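You operate a simulated robot arm through the tools that you are given. There is no shell and no other tool. Be economical: measure what you need, move in short steps, check, and stop when the job is done.

Carry out the task below with a simulated two-armed robot. There is one attempt and no reset: what you move stays moved.

JOB
Take the grey stone block and put it on the top of the card bench. Fetch the large grey weight and set it on the middle of the store bench. Fetch the dark green-banded bundle and set it on the shelf under the numbered bench. Take the green speck and put it in the white bowl. Put the cream cup in the rinse trough. Fetch the grey strip and set it on the blue sheet. The order is free. Set down upright: grey stone block, large grey weight, cream cup.

The check looks at the end state, three seconds after you hand in, the way a careful person would. Anything else that was tipped, shoved, dropped, spilled or broken makes it a failure. Flat cloth is picked up by pressing the open fingertips on it (5 to 10 N) and closing them slowly along it; thin cloth reads only 2 to 8 mm in the jaws.

ROBOT AND FRAMES
Two 7-joint arms with two-finger parallel grippers on one trunk, on a base that drives. Base frame: it is fixed to the floor where the robot stands at the start and does not move with it; the origin is under the middle of the robot, x ahead of it, y to its left, z up. Readings come in m, degrees, newtons and seconds.
The left shoulder is at the start at [0.052, 0.101, 1.06], the right one opposite. With the tool pointing down near the work surface each hand reaches from about 0.1 to 0.3 m from the robot's upright axis, wherever it stands, measured 20 degrees to its own side. Places, roughly: blue sheet (21x15x3 cm) [-4.5, 2.5, 0.9]; cream cup (12x8x9 cm) [-3.1, 4.3, 0.5]; dark green-banded bundle (6x12x5 cm) [-1.9, 4.3, 0.5]; green speck (2x2x2 cm) [-3, 4.3, 0.8]; grey stone block (7x5x6 cm) [0.5, 0.2, 0.8]; grey strip (11x2x2 cm) [-3, 4.4, 0.8]; large grey weight (9x7x9 cm) [0.3, 0.2, 0.8]; middle of the store bench [1.6, -0.8, 0.9]; rinse trough [-2.3, 1.1, 0.7]; shelf under the numbered bench (22x72 cm) [-4.74, 3.54, 0.32]; top of the card bench [-2.3, -0.7, 0.8]; white bowl (13x13x6 cm) [-2.2, 2.8, 0.9]. Payload 2.4 kg a hand.
The tool frame of a hand sits at the grasp point between the pads (the TCP): z along the fingers, y along the line on which they close. The tips reach 0.024 m beyond it. The gripper opens to 0.068 m. The fingers are 0.017 m wide and 0.01 m thick; the gripper's body (0.04 by 0.07 m) begins 0.041 m behind the TCP.
Orientation is that of the tool frame in the base frame, as a unit quaternion [w, x, y, z]. With the fingers straight down and closing along the base's y, the tool's x points along the base's -x, its y along +y and its z along -z.

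CONTROLS
- The arms move only by the tool play_rows. It takes "left_increments", "right_increments" or both (then of equal length, played together; a hand with none holds still); each is text: rows parted by semicolons, each of 7 numbers parted by spaces: the shift along the tool's x, y, z in units of 400 mm (1.0 is 400 mm), then the turn, a rotation vector about the tool's x, y, z in units of 45 degrees (1.0 is 45 degrees), then the opening in per cent of the stroke, from 0 (shut) to 100 (fully open). In form: dx dy dz rx ry rz jaw; .... A call has 1 to 8 rows; each row is the pose to reach, as a shift and turn from the pose commanded when the call began, along the tool's axes at that moment. A call with a number of a shift or a turn outside -1 to 1 is refused whole. A row lasts 0.2 s, in which the tool goes at most 0.05 m and 8.6 degrees; a call with a longer step from one row to the next is refused whole, and so is a gripper value outside its range. A pose out of reach is approached as far as the arm can. The call stops where the force on the tool passes 40 N (or 10 N more than at its start, if that is more) or the arm is blocked; 0.2 s more then pass. The fingers move at their own pace (about 0.072 m/s each) and stop on an object; they squeeze with about 29 N. The grip force told is the motor's: it shows also when the fingers shut on nothing. Time passes only in rows, and 0.2 s behind the last, so rows that repeat a pose let the fingers close. The reply holds the time, the measured pose of the TCP, the force on the tool along the base axes, the opening and the grip force, in the units named above and with some noise, with the torque about the TCP (base axes, N m) and any sound that the robot's microphone picked up.
- Cameras (640 x 400 px; columns grow to the right, rows downward): "scene" is now at [0.1367, 0.0418, 1.2157]; the picture's right is [0.49, -0.87, 0.00], its down [-0.56, -0.31, -0.77] and it looks along [0.67, 0.37, -0.64] (base axes); focal length 236 px, centre (320, 200). "left" rides on the left gripper at [0.084, -0.011, -0.075] in its tool frame; the picture's right is [0.13, 0.99, 0.00], its down [-0.60, 0.08, -0.79] and it looks along [-0.79, 0.10, 0.61] (tool axes); focal length 251 px, centre (320, 200). "right" rides on the right gripper at [0.084, 0.011, -0.075] in its tool frame; the picture's right is [-0.13, 0.99, 0.00], its down [-0.60, -0.08, -0.79] and it looks along [-0.79, -0.10, 0.61] (tool axes); focal length 251 px, centre (320, 200). There is no depth. A picture from a camera that has moved, and an enlarged one, comes with that camera's place and axes in the base frame and with its lens. The place of the scene camera against the robot may be out by one fixed shift of up to 0.012 m in any direction.
- snapshot(camera): a new picture of that camera. The clock stands still meanwhile.
- slide_trunk(by): slides the trunk up (or, below 0, down) by that many m; the arms and the scene camera ride with it, the base frame stays. It gives what a move gives, with no picture.
- steer(legs): drives the robot by 1 to 6 legs, each [ahead, left, turn to the left] in m, m and degrees, along the robot's own axes; the way and the turn of a leg run together, so that a leg with both is an arc; at most 1.5 m and 180 degrees a leg. The arms and the cameras ride along, it lands a little off, and it stops where it bumps. It gives what a move gives.
- turn_head(pan, tilt): turns the head with the scene camera to pan (to the left, within 86 degrees either way) and tilt (down, from -29 to 69), counted from straight ahead of the robot. It gives what a move gives.
- enlarge(camera, box): a new picture of the part [left, top, right, bottom] of that camera's present view, enlarged. The clock stands still meanwhile.
- sign_off(): hands the job in; it is judged then, once.

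Work in short steps. Places have to be worked out from the pictures, the camera data and where the tool is seen: move nearer, look again, correct. Check each grasp and each placing, and mend what went wrong. You have 186 turns and 166 pictures in all, those below and enlarged ones among them. Open the grippers and draw the arms clear of the work before you hand the job in, unless the task says otherwise; then end with one line.

The tools are called after "Call:" as a command line: name --argument value ..., lists and objects as JSON in quotes. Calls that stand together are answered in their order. play_rows: Moves the arms, as the interface text tells. Its arguments: {"type":"object","properties":{"left_increments":{"type":"string"},"right_increments":{"type":"string"}},"required":[]} The other tools are called the same way: slide_trunk (by) slides the trunk up or down; steer (legs) drives the base; turn_head (pan, tilt) turns the head that bears the scene camera; snapshot (camera) takes a picture; enlarge (camera, box) takes an enlarged picture of a part of a camera's view; sign_off () hands the job in.

At the start:

```text
clock: 0.0
left_position: [0.2311, 0.2681, 1.0514]
left_ee_rot: [0.0, 0.0, 1.0, 0.0]
left_contact_force: [-0.6, 1.1, -0.8]
left_ft_torque: [-0.02, -0.03, 0.0]
left_gripper_width: 0.0677
left_grip_force: 0.0
right_position: [0.2757, -0.0033, 1.0665]
right_ee_rot: [0.0, 0.001, 1.0, 0.002]
right_contact_force: [-0.2, 0.4, 0.4]
right_ft_torque: [0.01, -0.02, -0.01]
right_gripper_width: 0.068
right_grip_force: 0.1
trunk travel left (down, up): [-0.275, 0.574]
robot x, y, heading: [-0.0003, 0.0003, -0.0]
head pan, tilt: [29.1, 39.6]
```

scene: 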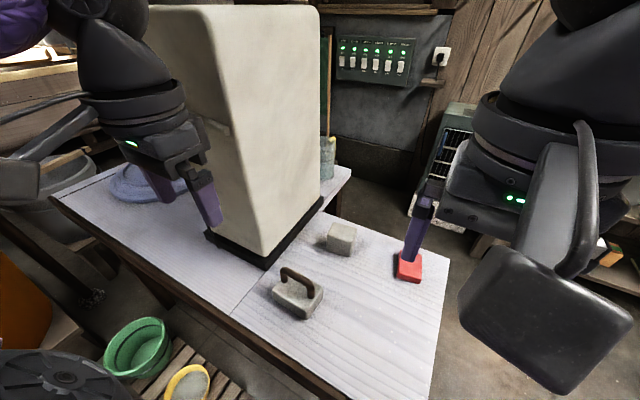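
right: 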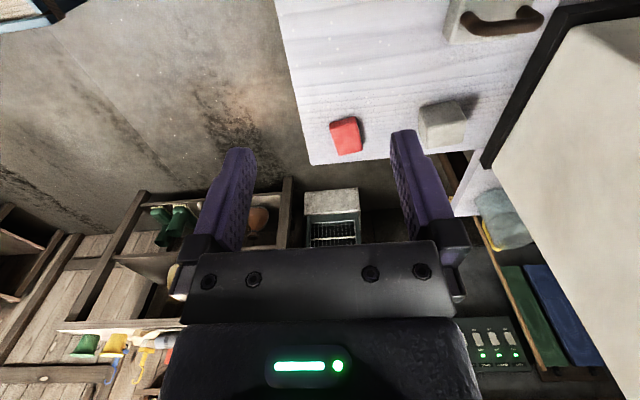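
left: 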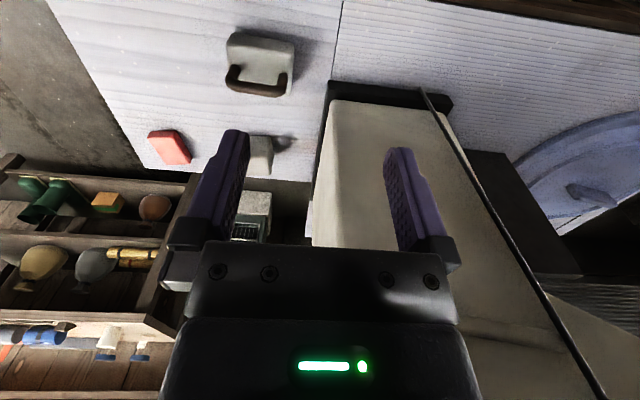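

The picture shows the weight near (0.29, 0.17) and the stone block near (0.45, 0.16). I take a close look at both before moving.

Call:
enlarge --camera "scene" --box '[220, 190, 460, 340]'

Call:
enlarge --camera "left" --box '[120, 0, 360, 200]'

```text
2.67 times, centred on (340, 265) of scene
camera zoom: at [0.1367, 0.0418, 1.2157], right [0.49, -0.87, 0.0], down [-0.56, -0.31, -0.77], along [0.67, 0.37, -0.64], focal length 628 px, centre (267, 27)
```

zoom: 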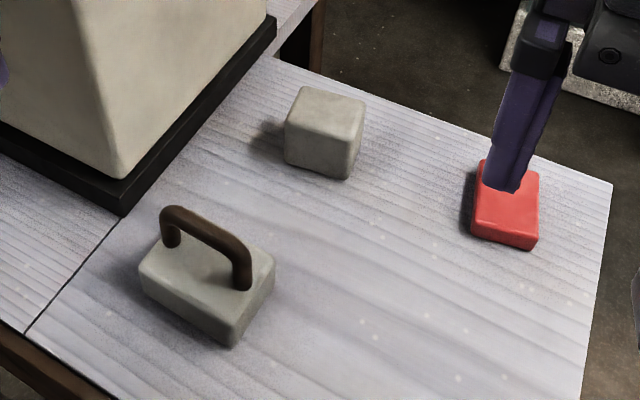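

```text
2.00 times, centred on (240, 100) of left
camera zoom: at [0.1475, 0.2569, 1.1284], right [-0.13, 0.99, 0.0], down [0.6, 0.08, 0.79], along [0.79, 0.1, -0.61], focal length 503 px, centre (480, 400)
```

zoom: 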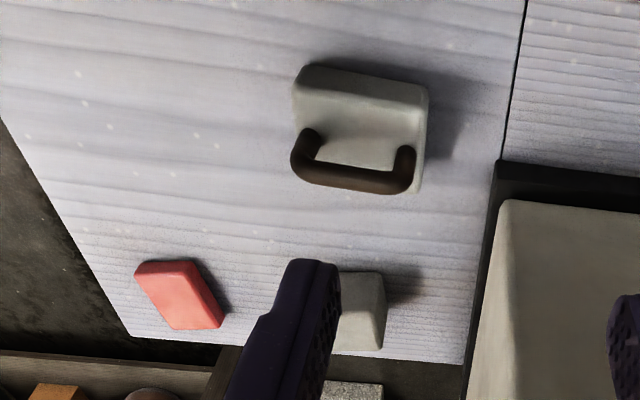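

I place the handle top near (0.33, 0.198, 0.82), lying along y, and the block centre near (0.506, 0.184) with its 5 cm side along x. I look down to see my base against the table edge (edge at about x = 0.235).

Call:
turn_head --pan 0 --tilt 69

Call:
snapshot --camera "scene"

```text
clock: 0.9
left_position: [0.2301, 0.2683, 1.0516]
left_ee_rot: [-0.001, 0.001, 1.0, 0.001]
left_contact_force: [0.6, -0.2, -0.7]
left_ft_torque: [-0.03, -0.02, 0.01]
left_gripper_width: 0.0682
left_grip_force: 0.0
right_position: [0.2766, -0.0038, 1.0667]
right_ee_rot: [0.0, 0.001, 1.0, 0.001]
right_contact_force: [-0.4, -0.2, 0.3]
right_ft_torque: [0.02, 0.01, -0.03]
right_gripper_width: 0.068
right_grip_force: 0.2
trunk travel left (down, up): [-0.275, 0.574]
robot x, y, heading: [0.0007, 0.0032, -0.1]
head pan, tilt: [0.0, 68.8]
```

```text
160 pictures are left
camera scene: at [0.1182, 0.0004, 1.1791], right [0.0, -1.0, 0.0], down [-0.93, 0.0, -0.36], along [0.36, 0.0, -0.93], focal length 236 px, centre (320, 200)
```

scene: 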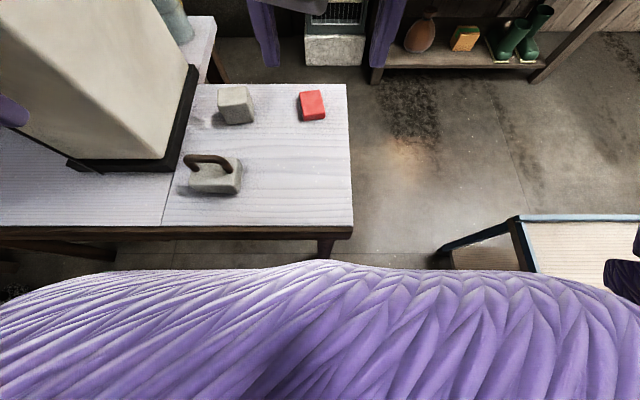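

The table edge lies about 0.24 m ahead and nothing blocks the floor just here. I drive 5 cm ahead and 8 cm left so the handle comes to about 0.30 m at 23 degrees on the left-arm side, and start turning the left wrist.

Call:
steer --legs '[[0.05, 0.08, 0]]'

Call:
play_rows --left_increments "0 0 0 0 0 -0.19 100; 0 0 0 0 0 -0.38 100; 0 0 0 0 0 -0.57 100; 0 0 0 0 0 -0.76 100; 0 0 0 0 0 -0.94 100; 0 0 0 0 0 -1 100"

Call:
play_rows --left_increments "0 0 0 0 0 -0.19 100; 0 0 0 0 0 -0.38 100; 0 0 0 0 0 -0.57 100; 0 0 0 0 0 -0.76 100; 0 0 0 0 0 -0.94 100; 0 0 0 0 0 -1 100"

```text
clock: 2.1
left_position: [0.2743, 0.3454, 1.0533]
left_ee_rot: [0.0, 0.011, 1.0, 0.0]
left_contact_force: [1.2, -0.9, 0.4]
left_ft_torque: [0.06, 0.05, -0.02]
left_gripper_width: 0.0681
left_grip_force: 0.0
right_position: [0.3123, 0.0744, 1.0662]
right_ee_rot: [0.0, 0.011, 1.0, 0.001]
right_contact_force: [-0.2, -0.6, -0.2]
right_ft_torque: [0.05, -0.04, 0.02]
right_gripper_width: 0.0678
right_grip_force: 0.1
trunk travel left (down, up): [-0.275, 0.574]
robot x, y, heading: [0.0371, 0.0858, -1.6]
head pan, tilt: [0.0, 68.8]
```

```text
clock: 3.5
left_position: [0.2744, 0.346, 1.0526]
left_ee_rot: [0.0, -0.373, 0.928, 0.0]
left_contact_force: [-0.6, 0.2, 0.2]
left_ft_torque: [-0.01, 0.0, 0.0]
left_gripper_width: 0.0682
left_grip_force: 0.0
right_position: [0.3129, 0.0728, 1.0666]
right_ee_rot: [0.0, 0.012, 1.0, 0.001]
right_contact_force: [-0.3, 0.2, -0.3]
right_ft_torque: [0.01, 0.01, 0.0]
right_gripper_width: 0.0679
right_grip_force: 0.0
trunk travel left (down, up): [-0.275, 0.574]
robot x, y, heading: [0.04, 0.085, -1.5]
head pan, tilt: [0.0, 68.8]
```

```text
clock: 4.9
left_position: [0.2748, 0.3447, 1.0541]
left_ee_rot: [0.0, -0.699, 0.715, 0.0]
left_contact_force: [-0.2, -0.8, 0.0]
left_ft_torque: [-0.03, 0.02, -0.01]
left_gripper_width: 0.068
left_grip_force: 0.0
right_position: [0.3119, 0.0729, 1.0661]
right_ee_rot: [0.0, 0.012, 1.0, 0.001]
right_contact_force: [0.2, -0.3, 0.1]
right_ft_torque: [-0.01, -0.02, 0.0]
right_gripper_width: 0.0679
right_grip_force: 0.1
trunk travel left (down, up): [-0.275, 0.574]
robot x, y, heading: [0.0397, 0.0828, -1.2]
head pan, tilt: [0.0, 68.8]
```

The left tool now closes along base x. I move the right hand 14 cm aside and bring the left hand above the handle at (0.33, 0.198, 0.93).

Call:
play_rows --right_increments "0 -0.1 0 0 0 0 100; 0 -0.2 0 0 0 0 100; 0 -0.3 0 0 0 0 100; 0 -0.35 0 0 0 0 100; 0 -0.35 0 0 0 0 100" --left_increments "0.06 -0.03 0.05 0 0 0 100; 0.13 -0.06 0.1 0 0 0 100; 0.2 -0.09 0.16 0 0 0 100; 0.28 -0.12 0.22 0 0 0 100; 0.367 -0.137 0.28 0 0 0 100"

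Call:
snapshot --camera "left"

Call:
snapshot --camera "scene"

```text
clock: 6.1
left_position: [0.3254, 0.1956, 0.9428]
left_ee_rot: [-0.001, -0.699, 0.715, -0.001]
left_contact_force: [0.2, -0.1, -0.3]
left_ft_torque: [0.04, 0.01, -0.01]
left_gripper_width: 0.0683
left_grip_force: 0.0
right_position: [0.3113, -0.0688, 1.0664]
right_ee_rot: [-0.001, 0.012, 1.0, 0.001]
right_contact_force: [0.2, 0.7, 0.7]
right_ft_torque: [0.0, 0.0, -0.03]
right_gripper_width: 0.0678
right_grip_force: 0.0
trunk travel left (down, up): [-0.275, 0.574]
robot x, y, heading: [0.0424, 0.0806, -1.1]
head pan, tilt: [0.0, 68.8]
```

```text
159 pictures are left
camera left: at [0.3344, 0.1125, 1.0174], right [-0.99, -0.11, 0.0], down [-0.07, 0.61, 0.79], along [-0.08, 0.79, -0.61], focal length 251 px, centre (320, 200)
```

left: 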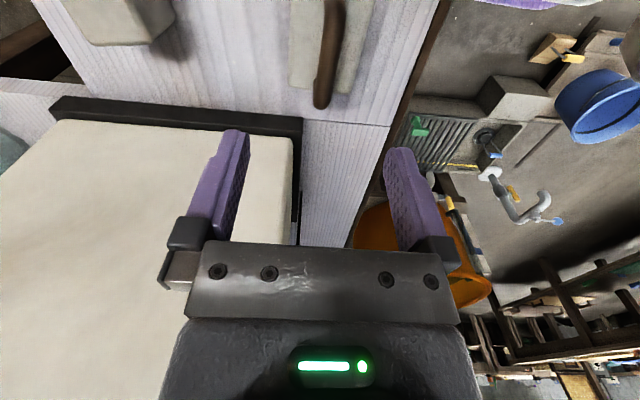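

```text
158 pictures are left
camera scene: at [0.1558, 0.0803, 1.1791], right [-0.02, -1.0, 0.0], down [-0.93, 0.02, -0.36], along [0.36, -0.01, -0.93], focal length 236 px, centre (320, 200)
```

scene: 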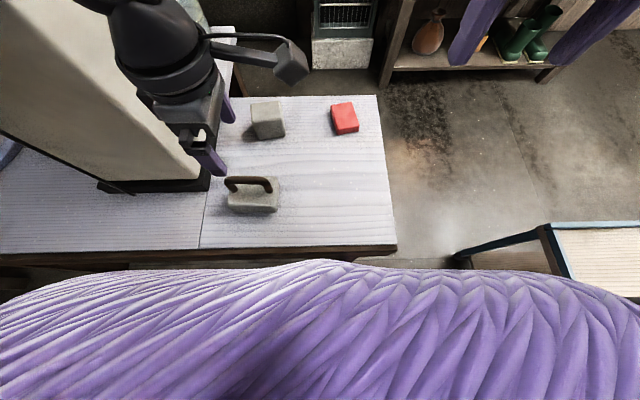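

Both views put the handle bar at about x = 0.322, y 0.165 to 0.235. The hand is over it, so I go straight down to z = 0.82 and look again.

Call:
play_rows --left_increments "-0.005 0.006 0.08 0 0 0 100; -0.005 0.006 0.16 0 0 0 100; -0.005 0.006 0.23 0 0 0 100; -0.005 0.006 0.28 0 0 0 100; -0.005 0.006 0.307 0 0 0 100; -0.005 0.006 0.307 0 0 0 100"

Call:
snapshot --camera "left"

Call:
enlarge --camera "scene" --box '[160, 100, 340, 240]'

```text
clock: 7.5
left_position: [0.3224, 0.2022, 0.8252]
left_ee_rot: [0.002, -0.699, 0.715, -0.003]
left_contact_force: [-0.4, -0.1, -0.5]
left_ft_torque: [-0.02, 0.02, -0.02]
left_gripper_width: 0.068
left_grip_force: 0.2
left hand out of reach, approached as far as the arm can: row 4, 5, 6
right_position: [0.301, -0.0704, 1.0693]
right_ee_rot: [0.005, 0.011, 1.0, 0.002]
right_contact_force: [-1.0, -0.2, -0.2]
right_ft_torque: [-0.01, -0.02, -0.02]
right_gripper_width: 0.0678
right_grip_force: 0.0
trunk travel left (down, up): [-0.275, 0.574]
robot x, y, heading: [0.0358, 0.0823, -1.3]
head pan, tilt: [0.0, 68.8]
```

```text
157 pictures are left
camera left: at [0.3317, 0.1176, 0.9001], right [-0.99, -0.1, -0.01], down [-0.07, 0.61, 0.79], along [-0.08, 0.79, -0.61], focal length 251 px, centre (320, 200)
```

left: 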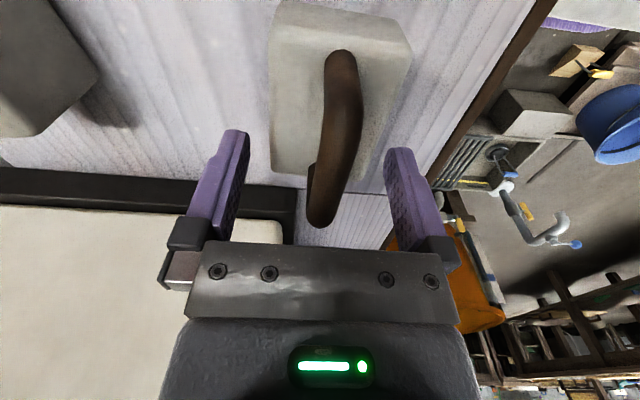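

```text
2.86 times, centred on (250, 170) of scene
camera zoom: at [0.1446, 0.0781, 1.1804], right [-0.02, -1.0, 0.0], down [-0.93, 0.02, -0.37], along [0.37, -0.01, -0.93], focal length 673 px, centre (520, 286)
```

zoom: 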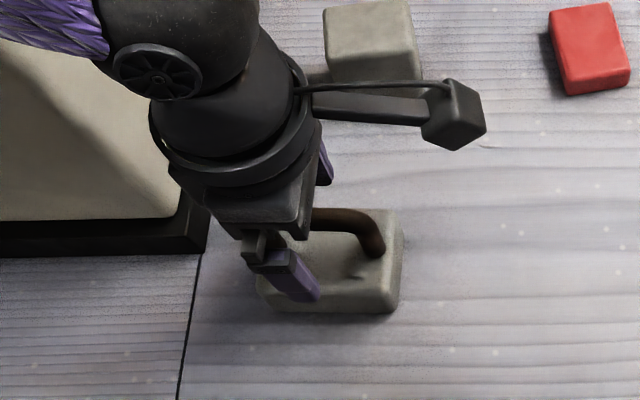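

The bar is well between the fingers (bar at x about 0.319, y 0.15 to 0.24). The arm is near the end of its reach, so I lower the trunk 1.3 cm and close the jaws.

Call:
slide_trunk --by -0.013

Call:
play_rows --left_increments "0 0 0 0 0 0 60; 0 0 0 0 0 0 30; 0 0 0 0 0 0 0; 0 0 0 0 0 0 0; 0 0 0 0 0 0 0"

Call:
snapshot --camera "left"

```text
clock: 8.0
left_position: [0.3228, 0.2033, 0.8147]
left_ee_rot: [0.002, -0.7, 0.714, -0.002]
left_contact_force: [-3.4, 3.5, 17.3]
left_ft_torque: [0.1, 0.7, -0.34]
left_gripper_width: 0.0682
left_grip_force: 0.0
right_position: [0.3016, -0.067, 1.0554]
right_ee_rot: [0.004, 0.009, 1.0, 0.002]
right_contact_force: [0.9, -0.5, -0.3]
right_ft_torque: [0.0, 0.01, 0.0]
right_gripper_width: 0.068
right_grip_force: 0.2
trunk travel left (down, up): [-0.263, 0.586]
robot x, y, heading: [0.0351, 0.0843, -1.2]
head pan, tilt: [0.0, 68.8]
stopped: the force on the tool passed its limit at 74 N (the readings are from after the stop); the commanded pose is now the measured one
```

```text
clock: 8.3
left_position: [0.3232, 0.2028, 0.8132]
left_ee_rot: [0.001, -0.7, 0.714, -0.002]
left_contact_force: [-1.8, -0.4, 6.4]
left_ft_torque: [0.01, 0.2, -0.02]
left_gripper_width: 0.0412
left_grip_force: 0.7
right_position: [0.3013, -0.0679, 1.0553]
right_ee_rot: [0.004, 0.008, 1.0, 0.002]
right_contact_force: [0.0, 0.4, 0.1]
right_ft_torque: [0.0, 0.05, 0.0]
right_gripper_width: 0.0683
right_grip_force: 0.1
trunk travel left (down, up): [-0.263, 0.586]
robot x, y, heading: [0.0335, 0.0858, -0.7]
head pan, tilt: [0.0, 68.8]
stopped in row 1 (left hand): the force on the tool passed its limit at 52 N (the readings are from after the stop); the commanded pose is now the measured one
```

```text
155 pictures are left
camera left: at [0.332, 0.1191, 0.8899], right [-0.99, -0.11, 0.0], down [-0.07, 0.61, 0.79], along [-0.08, 0.79, -0.61], focal length 251 px, centre (320, 200)
```

left: 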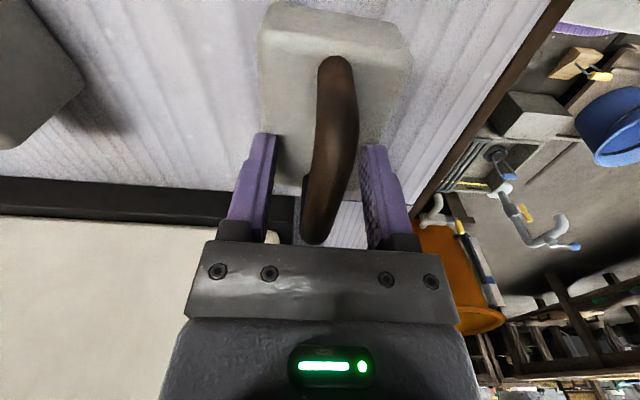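

The tips touched the top of the weight's body (at about z = 0.79). I lift 5 mm and then close on the bar.

Call:
play_rows --left_increments "0 0 -0.0125 0 0 0 60; 0 0 -0.0125 0 0 0 60; 0 0 -0.0125 0 0 0 25; 0 0 -0.0125 0 0 0 0; 0 0 -0.0125 0 0 0 0; 0 0 -0.0125 0 0 0 0; 0 0 -0.0125 0 0 0 0"

Call:
snapshot --camera "left"

```text
clock: 9.9
left_position: [0.3235, 0.2051, 0.8185]
left_ee_rot: [0.0, -0.701, 0.713, -0.001]
left_contact_force: [0.1, 0.6, -1.3]
left_ft_torque: [0.06, 0.02, 0.03]
left_gripper_width: 0.0138
left_grip_force: 28.8
right_position: [0.3023, -0.0645, 1.0554]
right_ee_rot: [0.003, 0.009, 1.0, 0.0]
right_contact_force: [0.7, -0.2, 0.3]
right_ft_torque: [-0.01, 0.0, 0.0]
right_gripper_width: 0.0677
right_grip_force: 0.1
trunk travel left (down, up): [-0.263, 0.586]
robot x, y, heading: [0.0377, 0.0839, -0.9]
head pan, tilt: [0.0, 68.8]
```

```text
154 pictures are left
camera left: at [0.3328, 0.1206, 0.8939], right [-0.99, -0.11, 0.0], down [-0.07, 0.61, 0.79], along [-0.09, 0.79, -0.61], focal length 251 px, centre (320, 200)
```

left: 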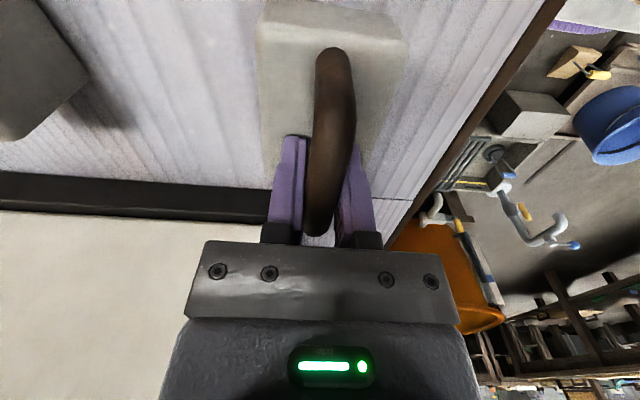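

Grip confirmed: 13.8 mm at 28.8 N on the bar. I lift straight up 10 cm and check it.

Call:
play_rows --left_increments "0 0 -0.05 0 0 0 0; 0 0 -0.1 0 0 0 0; 0 0 -0.17 0 0 0 0; 0 0 -0.25 0 0 0 0; 0 0 -0.25 0 0 0 0"

Call:
snapshot --camera "left"

Call:
snapshot --camera "scene"

```text
clock: 11.1
left_position: [0.3298, 0.2055, 0.9178]
left_ee_rot: [-0.004, -0.699, 0.715, 0.002]
left_contact_force: [0.4, -0.7, -4.9]
left_ft_torque: [0.07, -0.01, 0.02]
left_gripper_width: 0.0134
left_grip_force: 29.0
right_position: [0.309, -0.064, 1.0537]
right_ee_rot: [-0.001, 0.008, 1.0, 0.001]
right_contact_force: [0.2, -0.1, -0.2]
right_ft_torque: [0.0, 0.03, 0.0]
right_gripper_width: 0.0679
right_grip_force: 0.0
trunk travel left (down, up): [-0.263, 0.586]
robot x, y, heading: [0.0342, 0.081, -1.2]
head pan, tilt: [0.0, 68.8]
```

```text
153 pictures are left
camera left: at [0.3401, 0.1218, 0.9924], right [-0.99, -0.11, 0.01], down [-0.06, 0.61, 0.79], along [-0.09, 0.79, -0.61], focal length 251 px, centre (320, 200)
```

left: 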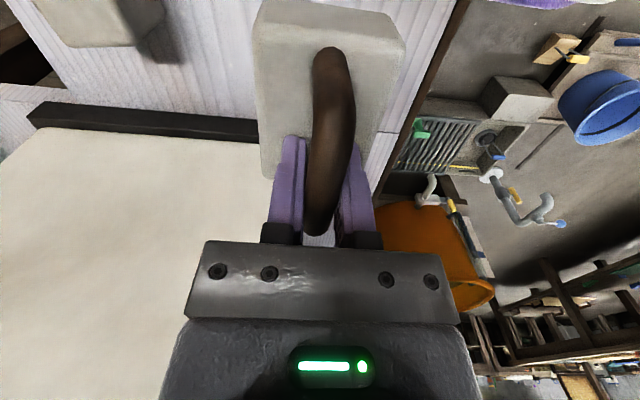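

```text
152 pictures are left
camera scene: at [0.1565, 0.082, 1.167], right [-0.02, -1.0, 0.0], down [-0.93, 0.02, -0.36], along [0.36, -0.01, -0.93], focal length 236 px, centre (320, 200)
```

scene: 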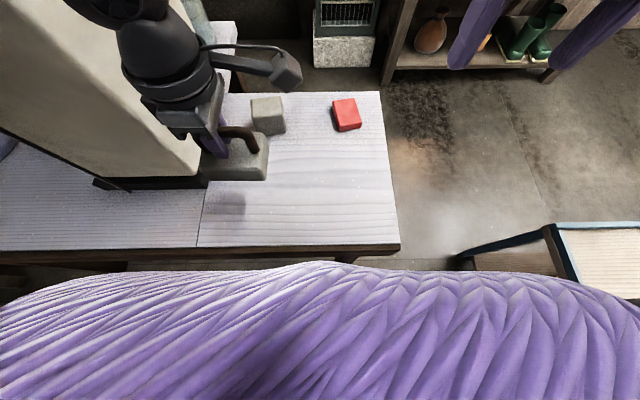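

The weight hangs level (about 0.5 kg). I deliver it first to the store bench, so I back away from the table and look right and ahead to plan the way.

Call:
steer --legs '[[-0.2, 0, 0]]'

Call:
turn_head --pan -40 --tilt 25

Call:
snapshot --camera "scene"

Call:
turn_head --pan -70 --tilt 50

Call:
snapshot --camera "scene"

```text
clock: 12.7
left_position: [0.1354, 0.2104, 0.9151]
left_ee_rot: [-0.003, -0.699, 0.715, 0.003]
left_contact_force: [-0.2, -0.8, -3.9]
left_ft_torque: [0.03, -0.05, -0.01]
left_gripper_width: 0.0137
left_grip_force: 29.2
right_position: [0.1127, -0.0618, 1.054]
right_ee_rot: [-0.001, 0.008, 1.0, 0.001]
right_contact_force: [-0.1, 0.7, 0.8]
right_ft_torque: [-0.01, -0.01, -0.01]
right_gripper_width: 0.0682
right_grip_force: 0.0
trunk travel left (down, up): [-0.263, 0.586]
robot x, y, heading: [-0.1587, 0.0847, -0.9]
head pan, tilt: [0.0, 68.8]
```

```text
clock: 13.8
left_position: [0.1334, 0.2096, 0.9173]
left_ee_rot: [-0.003, -0.7, 0.714, 0.002]
left_contact_force: [-0.2, 0.5, -5.8]
left_ft_torque: [0.02, -0.01, -0.04]
left_gripper_width: 0.0134
left_grip_force: 28.7
right_position: [0.1144, -0.0604, 1.0543]
right_ee_rot: [-0.001, 0.009, 1.0, 0.0]
right_contact_force: [0.0, -0.3, -0.7]
right_ft_torque: [0.03, 0.03, -0.01]
right_gripper_width: 0.068
right_grip_force: 0.1
trunk travel left (down, up): [-0.263, 0.586]
robot x, y, heading: [-0.157, 0.0922, -1.1]
head pan, tilt: [-40.0, 25.0]
```

```text
151 pictures are left
camera scene: at [-0.0249, 0.0261, 1.2263], right [-0.66, -0.75, 0.0], down [-0.32, 0.28, -0.91], along [0.68, -0.59, -0.42], focal length 236 px, centre (320, 200)
```

scene: 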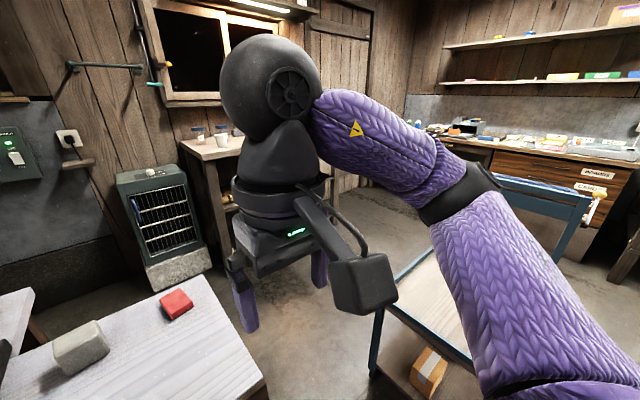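

```text
clock: 14.8
left_position: [0.1345, 0.2104, 0.9166]
left_ee_rot: [-0.003, -0.7, 0.714, 0.002]
left_contact_force: [0.6, 0.9, -5.7]
left_ft_torque: [0.03, -0.02, -0.01]
left_gripper_width: 0.0136
left_grip_force: 29.1
right_position: [0.1138, -0.0613, 1.0546]
right_ee_rot: [-0.001, 0.009, 1.0, 0.001]
right_contact_force: [0.0, 0.8, 0.4]
right_ft_torque: [0.01, 0.01, 0.01]
right_gripper_width: 0.0681
right_grip_force: 0.1
trunk travel left (down, up): [-0.263, 0.586]
robot x, y, heading: [-0.156, 0.0875, -1.2]
head pan, tilt: [-70.0, 50.0]
```

```text
150 pictures are left
camera scene: at [-0.0694, 0.0137, 1.189], right [-0.95, -0.33, 0.0], down [-0.25, 0.72, -0.64], along [0.21, -0.61, -0.77], focal length 236 px, centre (320, 200)
```

scene: 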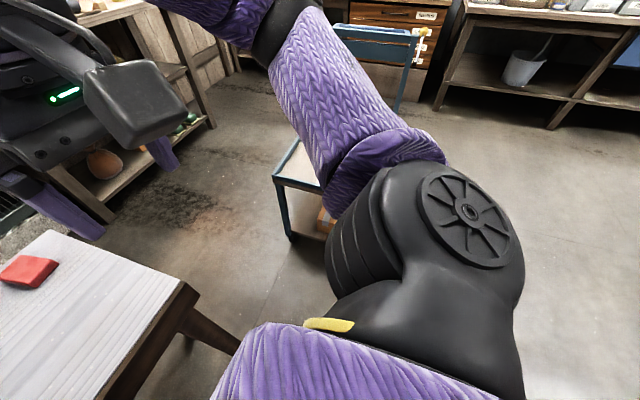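

The store bench is the wooden stand with jars by the window (front near x = 1.4). A blue cart stands at x -0.1 to 0.33, y -0.5 to -1.4, and the gap to the table looks too narrow. I turn right in place to see the way around.

Call:
steer --legs '[[-0.1, 0, -90]]'

Call:
turn_head --pan 0 --tilt 35

Call:
snapshot --camera "scene"

Call:
turn_head --pan 60 --tilt 30

Call:
snapshot --camera "scene"

```text
clock: 18.9
left_position: [-0.0965, -0.1407, 0.9161]
left_ee_rot: [-0.001, 0.001, 1.0, 0.004]
left_contact_force: [-0.1, -0.9, -5.0]
left_ft_torque: [-0.02, -0.1, 0.04]
left_gripper_width: 0.0136
left_grip_force: 28.9
right_position: [-0.3668, -0.1248, 1.0542]
right_ee_rot: [0.0, 0.707, 0.707, 0.001]
right_contact_force: [-1.2, -0.5, 0.1]
right_ft_torque: [0.0, -0.03, 0.0]
right_gripper_width: 0.068
right_grip_force: 0.0
trunk travel left (down, up): [-0.263, 0.586]
robot x, y, heading: [-0.2209, 0.1496, -89.7]
head pan, tilt: [-70.0, 50.0]
```

```text
clock: 20.4
left_position: [-0.0956, -0.1394, 0.9156]
left_ee_rot: [0.0, 0.002, 1.0, 0.004]
left_contact_force: [-0.3, -0.3, -6.1]
left_ft_torque: [0.01, -0.03, 0.01]
left_gripper_width: 0.0135
left_grip_force: 28.9
right_position: [-0.3661, -0.1233, 1.0546]
right_ee_rot: [0.0, 0.708, 0.707, 0.001]
right_contact_force: [1.0, -0.1, -0.5]
right_ft_torque: [0.03, 0.01, 0.0]
right_gripper_width: 0.0679
right_grip_force: 0.1
trunk travel left (down, up): [-0.263, 0.586]
robot x, y, heading: [-0.2223, 0.1498, -89.9]
head pan, tilt: [0.0, 35.0]
```

```text
149 pictures are left
camera scene: at [-0.2146, 0.0069, 1.2106], right [-1.0, 0.0, 0.0], down [0.0, 0.57, -0.82], along [0.0, -0.82, -0.57], focal length 236 px, centre (320, 200)
```

scene: 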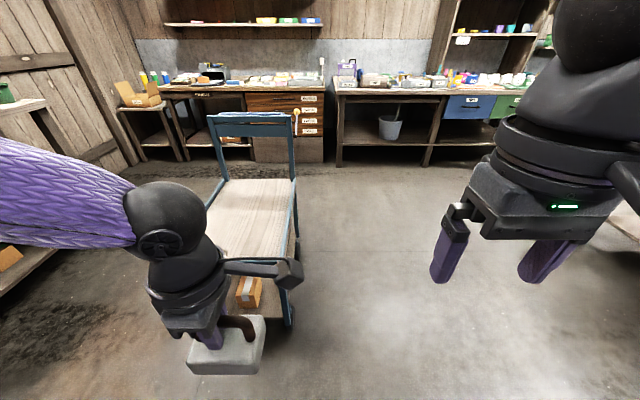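

```text
clock: 21.7
left_position: [-0.0959, -0.1403, 0.9167]
left_ee_rot: [-0.001, 0.001, 1.0, 0.003]
left_contact_force: [-0.3, -0.1, -4.9]
left_ft_torque: [0.0, -0.03, 0.04]
left_gripper_width: 0.0132
left_grip_force: 28.8
right_position: [-0.3665, -0.1243, 1.0549]
right_ee_rot: [0.0, 0.707, 0.707, 0.001]
right_contact_force: [-0.3, 0.2, -1.0]
right_ft_torque: [-0.02, -0.01, 0.01]
right_gripper_width: 0.0681
right_grip_force: 0.0
trunk travel left (down, up): [-0.263, 0.586]
robot x, y, heading: [-0.2216, 0.1543, -90.0]
head pan, tilt: [60.0, 30.0]
```

```text
148 pictures are left
camera scene: at [-0.1363, 0.0497, 1.2184], right [-0.5, -0.87, 0.0], down [-0.43, 0.25, -0.87], along [0.75, -0.43, -0.5], focal length 236 px, centre (320, 200)
```

scene: 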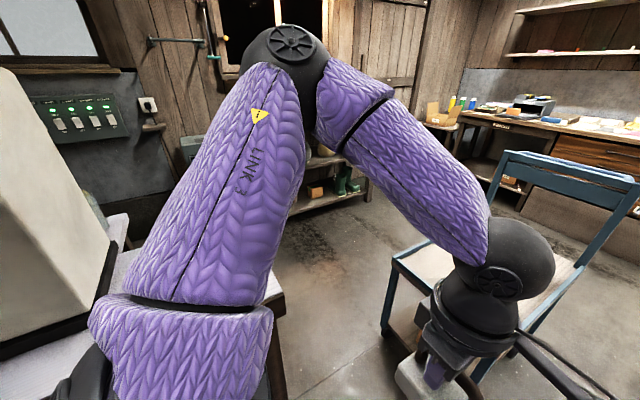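

There is a clear corridor between the cart (x -0.06 to 0.32, y to about -1.4) and the work benches (y about -2.4). I drive around the cart that way.

Call:
steer --legs '[[0, -0.25, 0], [1.0, 0, 0], [1.02, 0, 0], [0, 0, 90], [1.2, 0, 0]]'

Call:
turn_head --pan 35 --tilt 30

Call:
snapshot --camera "scene"

```text
clock: 23.6
left_position: [-0.3417, -0.1403, 0.9153]
left_ee_rot: [-0.001, 0.001, 1.0, 0.004]
left_contact_force: [-0.2, 0.5, -6.8]
left_ft_torque: [0.0, -0.05, 0.01]
left_gripper_width: 0.0136
left_grip_force: 29.0
right_position: [-0.6119, -0.1232, 1.0541]
right_ee_rot: [0.0, 0.707, 0.707, 0.002]
right_contact_force: [-0.7, -0.8, 0.0]
right_ft_torque: [-0.03, -0.02, 0.01]
right_gripper_width: 0.0682
right_grip_force: 0.1
trunk travel left (down, up): [-0.263, 0.586]
robot x, y, heading: [-0.4686, 0.15, -90.1]
head pan, tilt: [60.0, 30.0]
stopped in leg 1: the robot was blocked; the commanded pose is now the measured one
```

```text
clock: 24.4
left_position: [-0.3405, -0.1413, 0.9155]
left_ee_rot: [0.0, 0.001, 1.0, 0.002]
left_contact_force: [0.9, 0.4, -5.1]
left_ft_torque: [-0.02, -0.05, 0.01]
left_gripper_width: 0.0136
left_grip_force: 28.9
right_position: [-0.6119, -0.1226, 1.056]
right_ee_rot: [0.0, 0.707, 0.707, 0.001]
right_contact_force: [-0.1, 0.3, 0.3]
right_ft_torque: [0.0, 0.04, -0.01]
right_gripper_width: 0.0678
right_grip_force: 0.0
trunk travel left (down, up): [-0.263, 0.586]
robot x, y, heading: [-0.4722, 0.1518, -90.1]
head pan, tilt: [35.0, 30.0]
```

```text
147 pictures are left
camera scene: at [-0.4081, 0.021, 1.2184], right [-0.82, -0.57, 0.0], down [-0.29, 0.41, -0.87], along [0.5, -0.71, -0.5], focal length 236 px, centre (320, 200)
```

scene: 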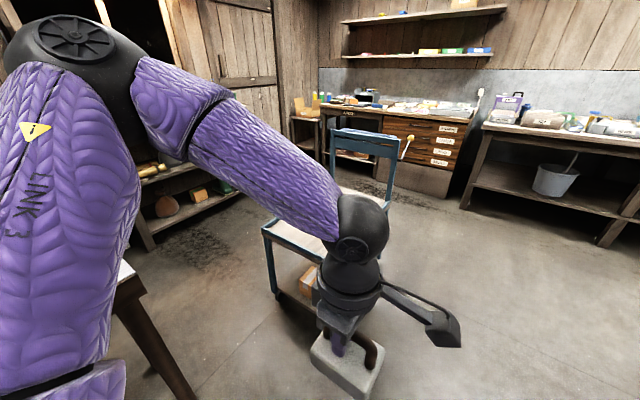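

The robot was blocked after moving 0.25 m right. I look right and down to see what it touched.

Call:
turn_head --pan -80 --tilt 55

Call:
snapshot --camera "scene"

Call:
snapshot --camera "right"

```text
clock: 26.4
left_position: [-0.3405, -0.1403, 0.9158]
left_ee_rot: [-0.001, 0.001, 1.0, 0.003]
left_contact_force: [-0.2, 0.3, -6.7]
left_ft_torque: [0.0, -0.01, 0.02]
left_gripper_width: 0.0136
left_grip_force: 29.2
right_position: [-0.6118, -0.1248, 1.0544]
right_ee_rot: [0.0, 0.707, 0.707, 0.002]
right_contact_force: [0.3, 0.5, 0.2]
right_ft_torque: [-0.02, -0.01, -0.02]
right_gripper_width: 0.068
right_grip_force: 0.1
trunk travel left (down, up): [-0.263, 0.586]
robot x, y, heading: [-0.4679, 0.1515, -90.4]
head pan, tilt: [-80.0, 55.0]
```

```text
146 pictures are left
camera scene: at [-0.531, 0.0826, 1.1825], right [-0.17, 0.98, 0.0], down [0.81, 0.14, -0.57], along [-0.56, -0.1, -0.82], focal length 236 px, centre (320, 200)
```

scene: 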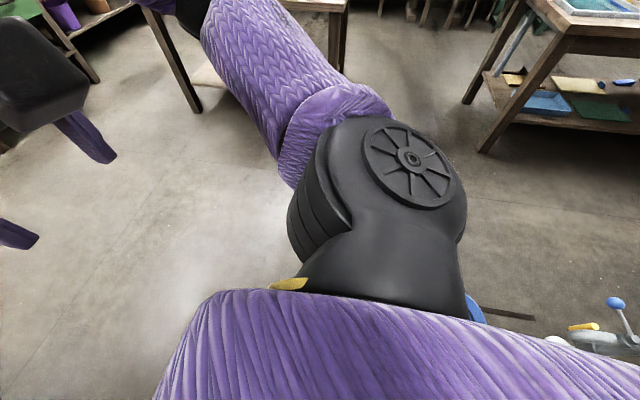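

```text
145 pictures are left
camera right: at [-0.6003, -0.0407, 1.1297], right [0.99, -0.13, 0.0], down [-0.08, -0.6, 0.79], along [-0.1, -0.79, -0.61], focal length 251 px, centre (320, 200)
```

right: 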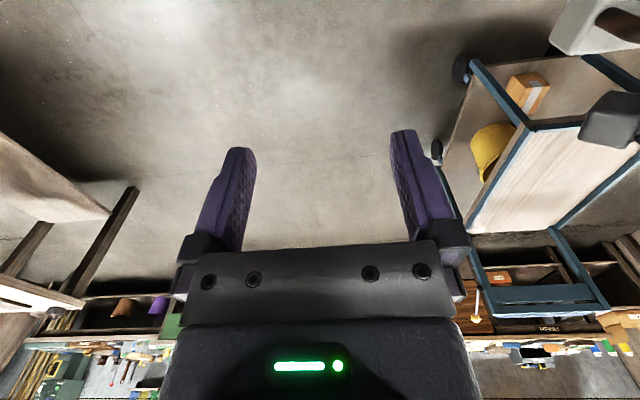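

A pipe stand with blue valve knobs is at my right rear. I edge 5 cm away from it and then go forward along the clear floor.

Call:
steer --legs '[[0.05, 0.05, 0], [1.0, 0, 0], [1.0, -0.05, 0], [0, 0, 90], [1.2, 0, 0]]'

Call:
turn_head --pan 35 --tilt 30

Call:
snapshot --camera "scene"

```text
clock: 46.4
left_position: [1.0135, -1.7736, 0.9173]
left_ee_rot: [-0.003, -0.703, 0.712, 0.002]
left_contact_force: [-0.3, 0.2, -5.5]
left_ft_torque: [0.01, -0.01, -0.03]
left_gripper_width: 0.0133
left_grip_force: 28.9
right_position: [0.9959, -2.0436, 1.0532]
right_ee_rot: [-0.001, 0.004, 1.0, 0.001]
right_contact_force: [0.3, 0.7, 0.3]
right_ft_torque: [0.01, 0.01, 0.02]
right_gripper_width: 0.0679
right_grip_force: 0.2
trunk travel left (down, up): [-0.263, 0.586]
robot x, y, heading: [0.7191, -1.8972, -0.4]
head pan, tilt: [-80.0, 55.0]
```

```text
clock: 48.3
left_position: [1.0143, -1.7733, 0.917]
left_ee_rot: [-0.002, -0.703, 0.711, 0.003]
left_contact_force: [0.7, 0.6, -5.3]
left_ft_torque: [0.01, -0.03, -0.02]
left_gripper_width: 0.0131
left_grip_force: 28.9
right_position: [0.9957, -2.0432, 1.054]
right_ee_rot: [-0.002, 0.004, 1.0, 0.001]
right_contact_force: [0.1, -0.2, -0.2]
right_ft_torque: [0.05, -0.01, 0.0]
right_gripper_width: 0.068
right_grip_force: 0.1
trunk travel left (down, up): [-0.263, 0.586]
robot x, y, heading: [0.7196, -1.8953, -0.2]
head pan, tilt: [35.0, 30.0]
```

```text
144 pictures are left
camera scene: at [0.8607, -1.8466, 1.2184], right [0.56, -0.83, 0.0], down [-0.41, -0.28, -0.87], along [0.71, 0.49, -0.5], focal length 236 px, centre (320, 200)
```

scene: 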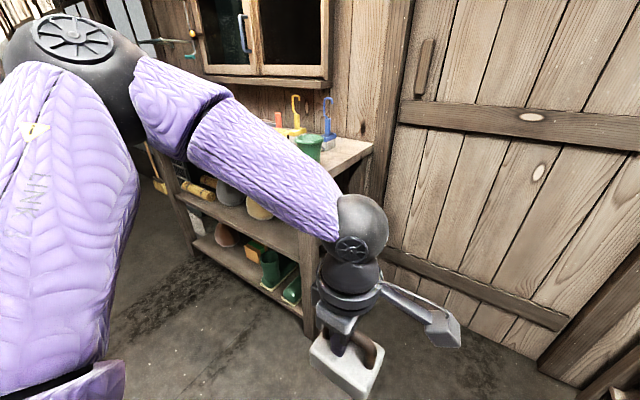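

The bench front edge is near x = 1.4, its right end near y = -1.4. Before approaching, I test in free space how far the left arm reaches ahead at this height.

Call:
play_rows --left_increments "0 -0.1 0 0 0 0 0; 0 -0.2 0 0 0 0 0; 0 -0.3 0 0 0 0 0; 0 -0.4 0 0 0 0 0; 0 -0.5 0 0 0 0 0; 0 -0.5 0 0 0 0 0"

```text
clock: 49.7
left_position: [1.1681, -1.7508, 0.9189]
left_ee_rot: [-0.002, -0.703, 0.711, 0.002]
left_contact_force: [1.5, -0.3, -5.8]
left_ft_torque: [0.07, 0.01, 0.0]
left_gripper_width: 0.0133
left_grip_force: 29.5
left hand out of reach, approached as far as the arm can: row 4, 5, 6
right_position: [0.996, -2.0431, 1.0536]
right_ee_rot: [-0.001, 0.004, 1.0, 0.001]
right_contact_force: [-0.2, 1.2, 0.0]
right_ft_torque: [0.0, 0.0, 0.0]
right_gripper_width: 0.0682
right_grip_force: 0.0
trunk travel left (down, up): [-0.263, 0.586]
robot x, y, heading: [0.7205, -1.8992, -0.4]
head pan, tilt: [35.0, 30.0]
```

The arm reached 0.45 m ahead at this height, enough. I draw the hand back, lift it 8 cm, and drive in front of the bench's middle for a look.

Call:
play_rows --left_increments "0 0.1 -0.03 0 0 0 0; 0 0.2 -0.08 0 0 0 0; 0 0.3 -0.13 0 0 0 0; 0 0.4 -0.17 0 0 0 0; 0 0.5 -0.2 0 0 0 0"

Call:
steer --legs '[[0.2, 0.45, 0], [0, 0.5, 0]]'

Call:
turn_head --pan -5 --tilt 35

Call:
snapshot --camera "scene"

```text
clock: 50.9
left_position: [0.9683, -1.7467, 0.9963]
left_ee_rot: [-0.004, -0.703, 0.711, 0.003]
left_contact_force: [0.1, 0.2, -6.2]
left_ft_torque: [0.02, -0.01, 0.0]
left_gripper_width: 0.0136
left_grip_force: 29.3
right_position: [0.9955, -2.0425, 1.0534]
right_ee_rot: [0.0, 0.004, 1.0, 0.001]
right_contact_force: [0.3, 0.3, 0.2]
right_ft_torque: [-0.01, -0.02, 0.02]
right_gripper_width: 0.0679
right_grip_force: 0.0
trunk travel left (down, up): [-0.263, 0.586]
robot x, y, heading: [0.7211, -1.8964, -0.6]
head pan, tilt: [35.0, 30.0]
```

```text
clock: 56.4
left_position: [1.185, -0.8013, 0.9977]
left_ee_rot: [-0.003, -0.702, 0.712, 0.001]
left_contact_force: [0.3, 0.3, -5.9]
left_ft_torque: [0.03, 0.01, 0.02]
left_gripper_width: 0.0136
left_grip_force: 29.2
right_position: [1.2093, -1.0983, 1.0544]
right_ee_rot: [-0.001, 0.006, 1.0, 0.001]
right_contact_force: [-0.9, 0.7, -0.9]
right_ft_torque: [0.0, 0.0, 0.03]
right_gripper_width: 0.068
right_grip_force: 0.0
trunk travel left (down, up): [-0.263, 0.586]
robot x, y, heading: [0.9369, -0.9475, -0.6]
head pan, tilt: [35.0, 30.0]
```

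```text
clock: 57.4
left_position: [1.1836, -0.8015, 0.9963]
left_ee_rot: [-0.002, -0.702, 0.712, 0.002]
left_contact_force: [-0.8, 0.9, -5.4]
left_ft_torque: [0.06, -0.01, 0.03]
left_gripper_width: 0.0134
left_grip_force: 29.3
right_position: [1.2108, -1.0995, 1.0535]
right_ee_rot: [-0.001, 0.006, 1.0, 0.001]
right_contact_force: [-0.4, -0.1, 0.6]
right_ft_torque: [0.03, -0.03, 0.02]
right_gripper_width: 0.0679
right_grip_force: 0.1
trunk travel left (down, up): [-0.263, 0.586]
robot x, y, heading: [0.9344, -0.9533, -0.3]
head pan, tilt: [-5.0, 35.0]
```

```text
143 pictures are left
camera scene: at [1.0886, -0.9616, 1.2107], right [-0.1, -1.0, 0.0], down [-0.57, 0.06, -0.82], along [0.81, -0.08, -0.57], focal length 236 px, centre (320, 200)
```

scene: 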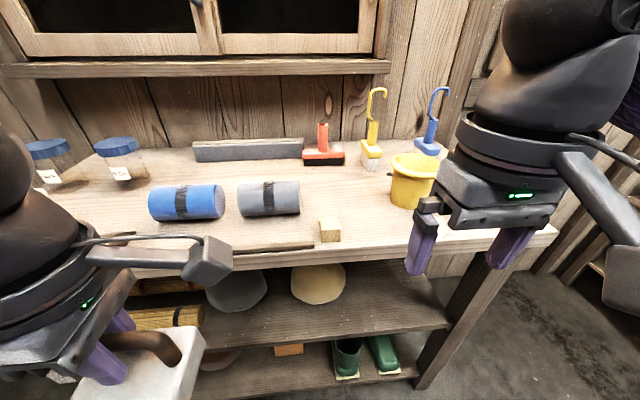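

The middle of the bench is partly taken by two rolls; there seems to be a free strip behind them at about (1.70, -0.80), before the stone bar. I raise the trunk and go closer to see it from above.

Call:
slide_trunk --by 0.12

Call:
steer --legs '[[0.2, 0, 0]]'

Call:
turn_head --pan 10 --tilt 45

Call:
snapshot --camera "scene"

Call:
snapshot --camera "left"

```text
clock: 58.9
left_position: [1.1848, -0.8019, 1.1163]
left_ee_rot: [-0.003, -0.702, 0.712, 0.003]
left_contact_force: [0.6, 0.4, -6.1]
left_ft_torque: [0.08, 0.02, -0.01]
left_gripper_width: 0.0136
left_grip_force: 28.6
right_position: [1.2107, -1.0988, 1.1731]
right_ee_rot: [-0.001, 0.006, 1.0, 0.001]
right_contact_force: [0.4, 1.1, 0.5]
right_ft_torque: [-0.01, 0.01, 0.03]
right_gripper_width: 0.0682
right_grip_force: 0.0
trunk travel left (down, up): [-0.383, 0.466]
robot x, y, heading: [0.9369, -0.9532, -0.6]
head pan, tilt: [-5.0, 35.0]
```

```text
clock: 60.5
left_position: [1.3826, -0.805, 1.1164]
left_ee_rot: [-0.004, -0.702, 0.712, 0.002]
left_contact_force: [1.3, -0.3, -5.3]
left_ft_torque: [0.04, 0.02, 0.03]
left_gripper_width: 0.0137
left_grip_force: 29.2
right_position: [1.4086, -1.1016, 1.1739]
right_ee_rot: [-0.001, 0.006, 1.0, 0.002]
right_contact_force: [-0.3, -0.6, 0.1]
right_ft_torque: [-0.01, 0.04, -0.02]
right_gripper_width: 0.0679
right_grip_force: 0.0
trunk travel left (down, up): [-0.383, 0.466]
robot x, y, heading: [1.1331, -0.9543, -0.7]
head pan, tilt: [-5.0, 35.0]
```

```text
clock: 61.3
left_position: [1.3826, -0.8051, 1.1175]
left_ee_rot: [-0.004, -0.702, 0.712, 0.001]
left_contact_force: [-0.3, 0.2, -6.4]
left_ft_torque: [0.04, 0.0, 0.0]
left_gripper_width: 0.0135
left_grip_force: 29.1
right_position: [1.4091, -1.1016, 1.1739]
right_ee_rot: [-0.001, 0.006, 1.0, 0.001]
right_contact_force: [-0.7, -0.3, -0.3]
right_ft_torque: [-0.02, 0.0, 0.02]
right_gripper_width: 0.0682
right_grip_force: 0.0
trunk travel left (down, up): [-0.383, 0.466]
robot x, y, heading: [1.1354, -0.9537, -0.3]
head pan, tilt: [10.0, 45.0]
```

```text
142 pictures are left
camera scene: at [1.2563, -0.942, 1.3172], right [0.16, -0.99, 0.0], down [-0.7, -0.11, -0.71], along [0.7, 0.11, -0.71], focal length 236 px, centre (320, 200)
```

scene: 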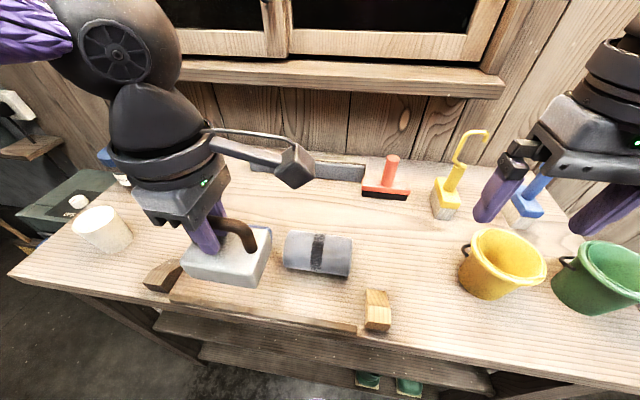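

```text
141 pictures are left
camera left: at [1.3929, -0.8883, 1.1924], right [-0.99, -0.11, 0.01], down [-0.06, 0.61, 0.79], along [-0.1, 0.79, -0.61], focal length 251 px, centre (320, 200)
```

left: 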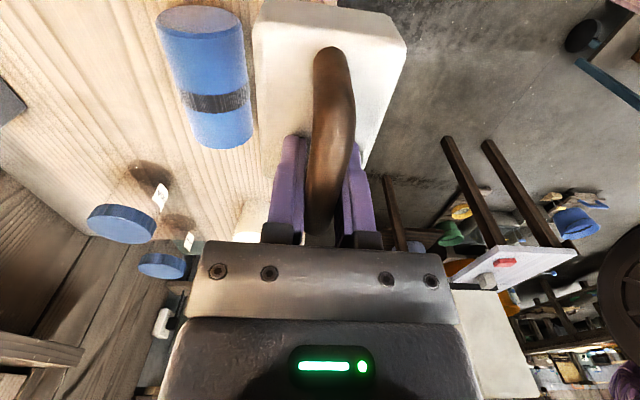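

The strip behind the rolls is free: rolls end near x = 1.555, the stone bar starts near 1.78, so I aim at (1.64, -0.80). I edge 5.5 cm closer, tuck the right hand back, and extend the left over the spot while still high.

Call:
steer --legs '[[0.055, 0, 0]]'

Call:
play_rows --left_increments "0 -0.1 0 0 0 0 0; 0 -0.2 0 0 0 0 0; 0 -0.3 0 0 0 0 0; 0 -0.4 0 0 0 0 0; 0 -0.5 0 0 0 0 0; 0 -0.5 0 0 0 0 0" --right_increments "0.1 0 -0.05 0 0 0 100; 0.2 0 -0.1 0 0 0 100; 0.3 0 -0.15 0 0 0 100; 0.3 0 -0.2 0 0 0 100; 0.3 0 -0.25 0 0 0 100; 0.3 0 -0.25 0 0 0 100"

Call:
snapshot --camera "scene"

```text
clock: 62.3
left_position: [1.4239, -0.8046, 1.1171]
left_ee_rot: [-0.003, -0.702, 0.712, 0.003]
left_contact_force: [0.8, 0.2, -5.5]
left_ft_torque: [0.05, 0.02, 0.04]
left_gripper_width: 0.0136
left_grip_force: 28.9
right_position: [1.4494, -1.1018, 1.1744]
right_ee_rot: [0.0, 0.007, 1.0, 0.002]
right_contact_force: [-0.5, 0.2, -0.1]
right_ft_torque: [-0.04, -0.01, -0.01]
right_gripper_width: 0.0681
right_grip_force: 0.0
trunk travel left (down, up): [-0.383, 0.466]
robot x, y, heading: [1.177, -0.9577, -0.8]
head pan, tilt: [10.0, 45.0]
stopped in leg 1: the robot was blocked; the commanded pose is now the measured one
```

```text
clock: 63.7
left_position: [1.6072, -0.7978, 1.1107]
left_ee_rot: [-0.004, -0.703, 0.711, 0.002]
left_contact_force: [0.3, 0.3, -5.0]
left_ft_torque: [0.03, 0.01, 0.03]
left_gripper_width: 0.0135
left_grip_force: 28.8
left hand out of reach, approached as far as the arm can: row 5, 6
right_position: [1.3318, -1.1005, 1.2733]
right_ee_rot: [-0.002, 0.006, 1.0, 0.002]
right_contact_force: [-0.1, 0.8, -0.1]
right_ft_torque: [0.03, -0.01, 0.02]
right_gripper_width: 0.068
right_grip_force: 0.1
trunk travel left (down, up): [-0.383, 0.466]
robot x, y, heading: [1.1739, -0.9534, -0.9]
head pan, tilt: [10.0, 45.0]
```

```text
140 pictures are left
camera scene: at [1.2987, -0.9425, 1.3171], right [0.16, -0.99, 0.0], down [-0.7, -0.11, -0.71], along [0.7, 0.11, -0.71], focal length 236 px, centre (320, 200)
```

scene: 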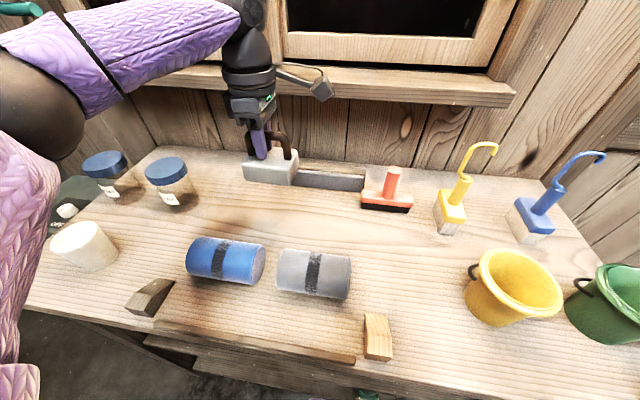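

The base stopped at the bench edge with the hand at (1.607, -0.798); the weight will sit about 2.5 cm behind the rolls, right in the middle. I lower the trunk 12 cm and check.

Call:
slide_trunk --by -0.12

Call:
snapshot --camera "scene"

Call:
snapshot --camera "left"

```text
clock: 65.2
left_position: [1.6077, -0.7986, 0.9911]
left_ee_rot: [-0.003, -0.702, 0.712, 0.002]
left_contact_force: [-0.3, 0.9, -5.1]
left_ft_torque: [0.09, 0.0, 0.0]
left_gripper_width: 0.0136
left_grip_force: 29.0
right_position: [1.3287, -1.1012, 1.1546]
right_ee_rot: [0.0, 0.006, 1.0, 0.001]
right_contact_force: [0.5, -0.6, -0.6]
right_ft_torque: [0.0, -0.01, 0.02]
right_gripper_width: 0.0679
right_grip_force: 0.1
trunk travel left (down, up): [-0.263, 0.586]
robot x, y, heading: [1.1737, -0.957, -0.3]
head pan, tilt: [10.0, 45.0]
```

```text
139 pictures are left
camera scene: at [1.3205, -0.9427, 1.1959], right [0.16, -0.99, 0.0], down [-0.7, -0.11, -0.71], along [0.7, 0.11, -0.71], focal length 236 px, centre (320, 200)
```

scene: 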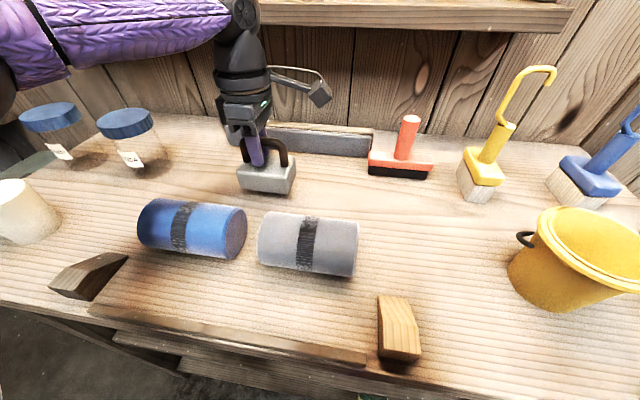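

```text
138 pictures are left
camera left: at [1.6186, -0.882, 1.0673], right [-0.99, -0.12, 0.01], down [-0.06, 0.61, 0.79], along [-0.1, 0.79, -0.61], focal length 251 px, centre (320, 200)
```

left: 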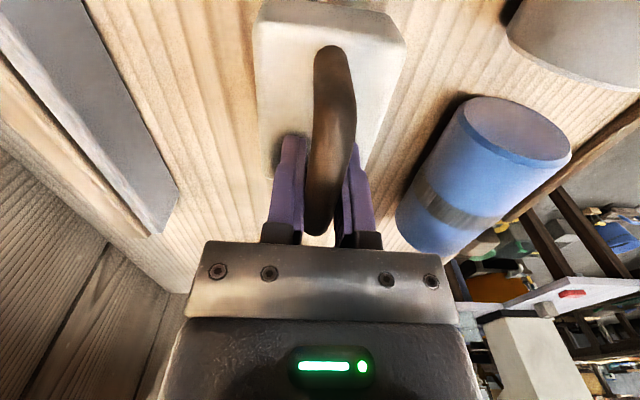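

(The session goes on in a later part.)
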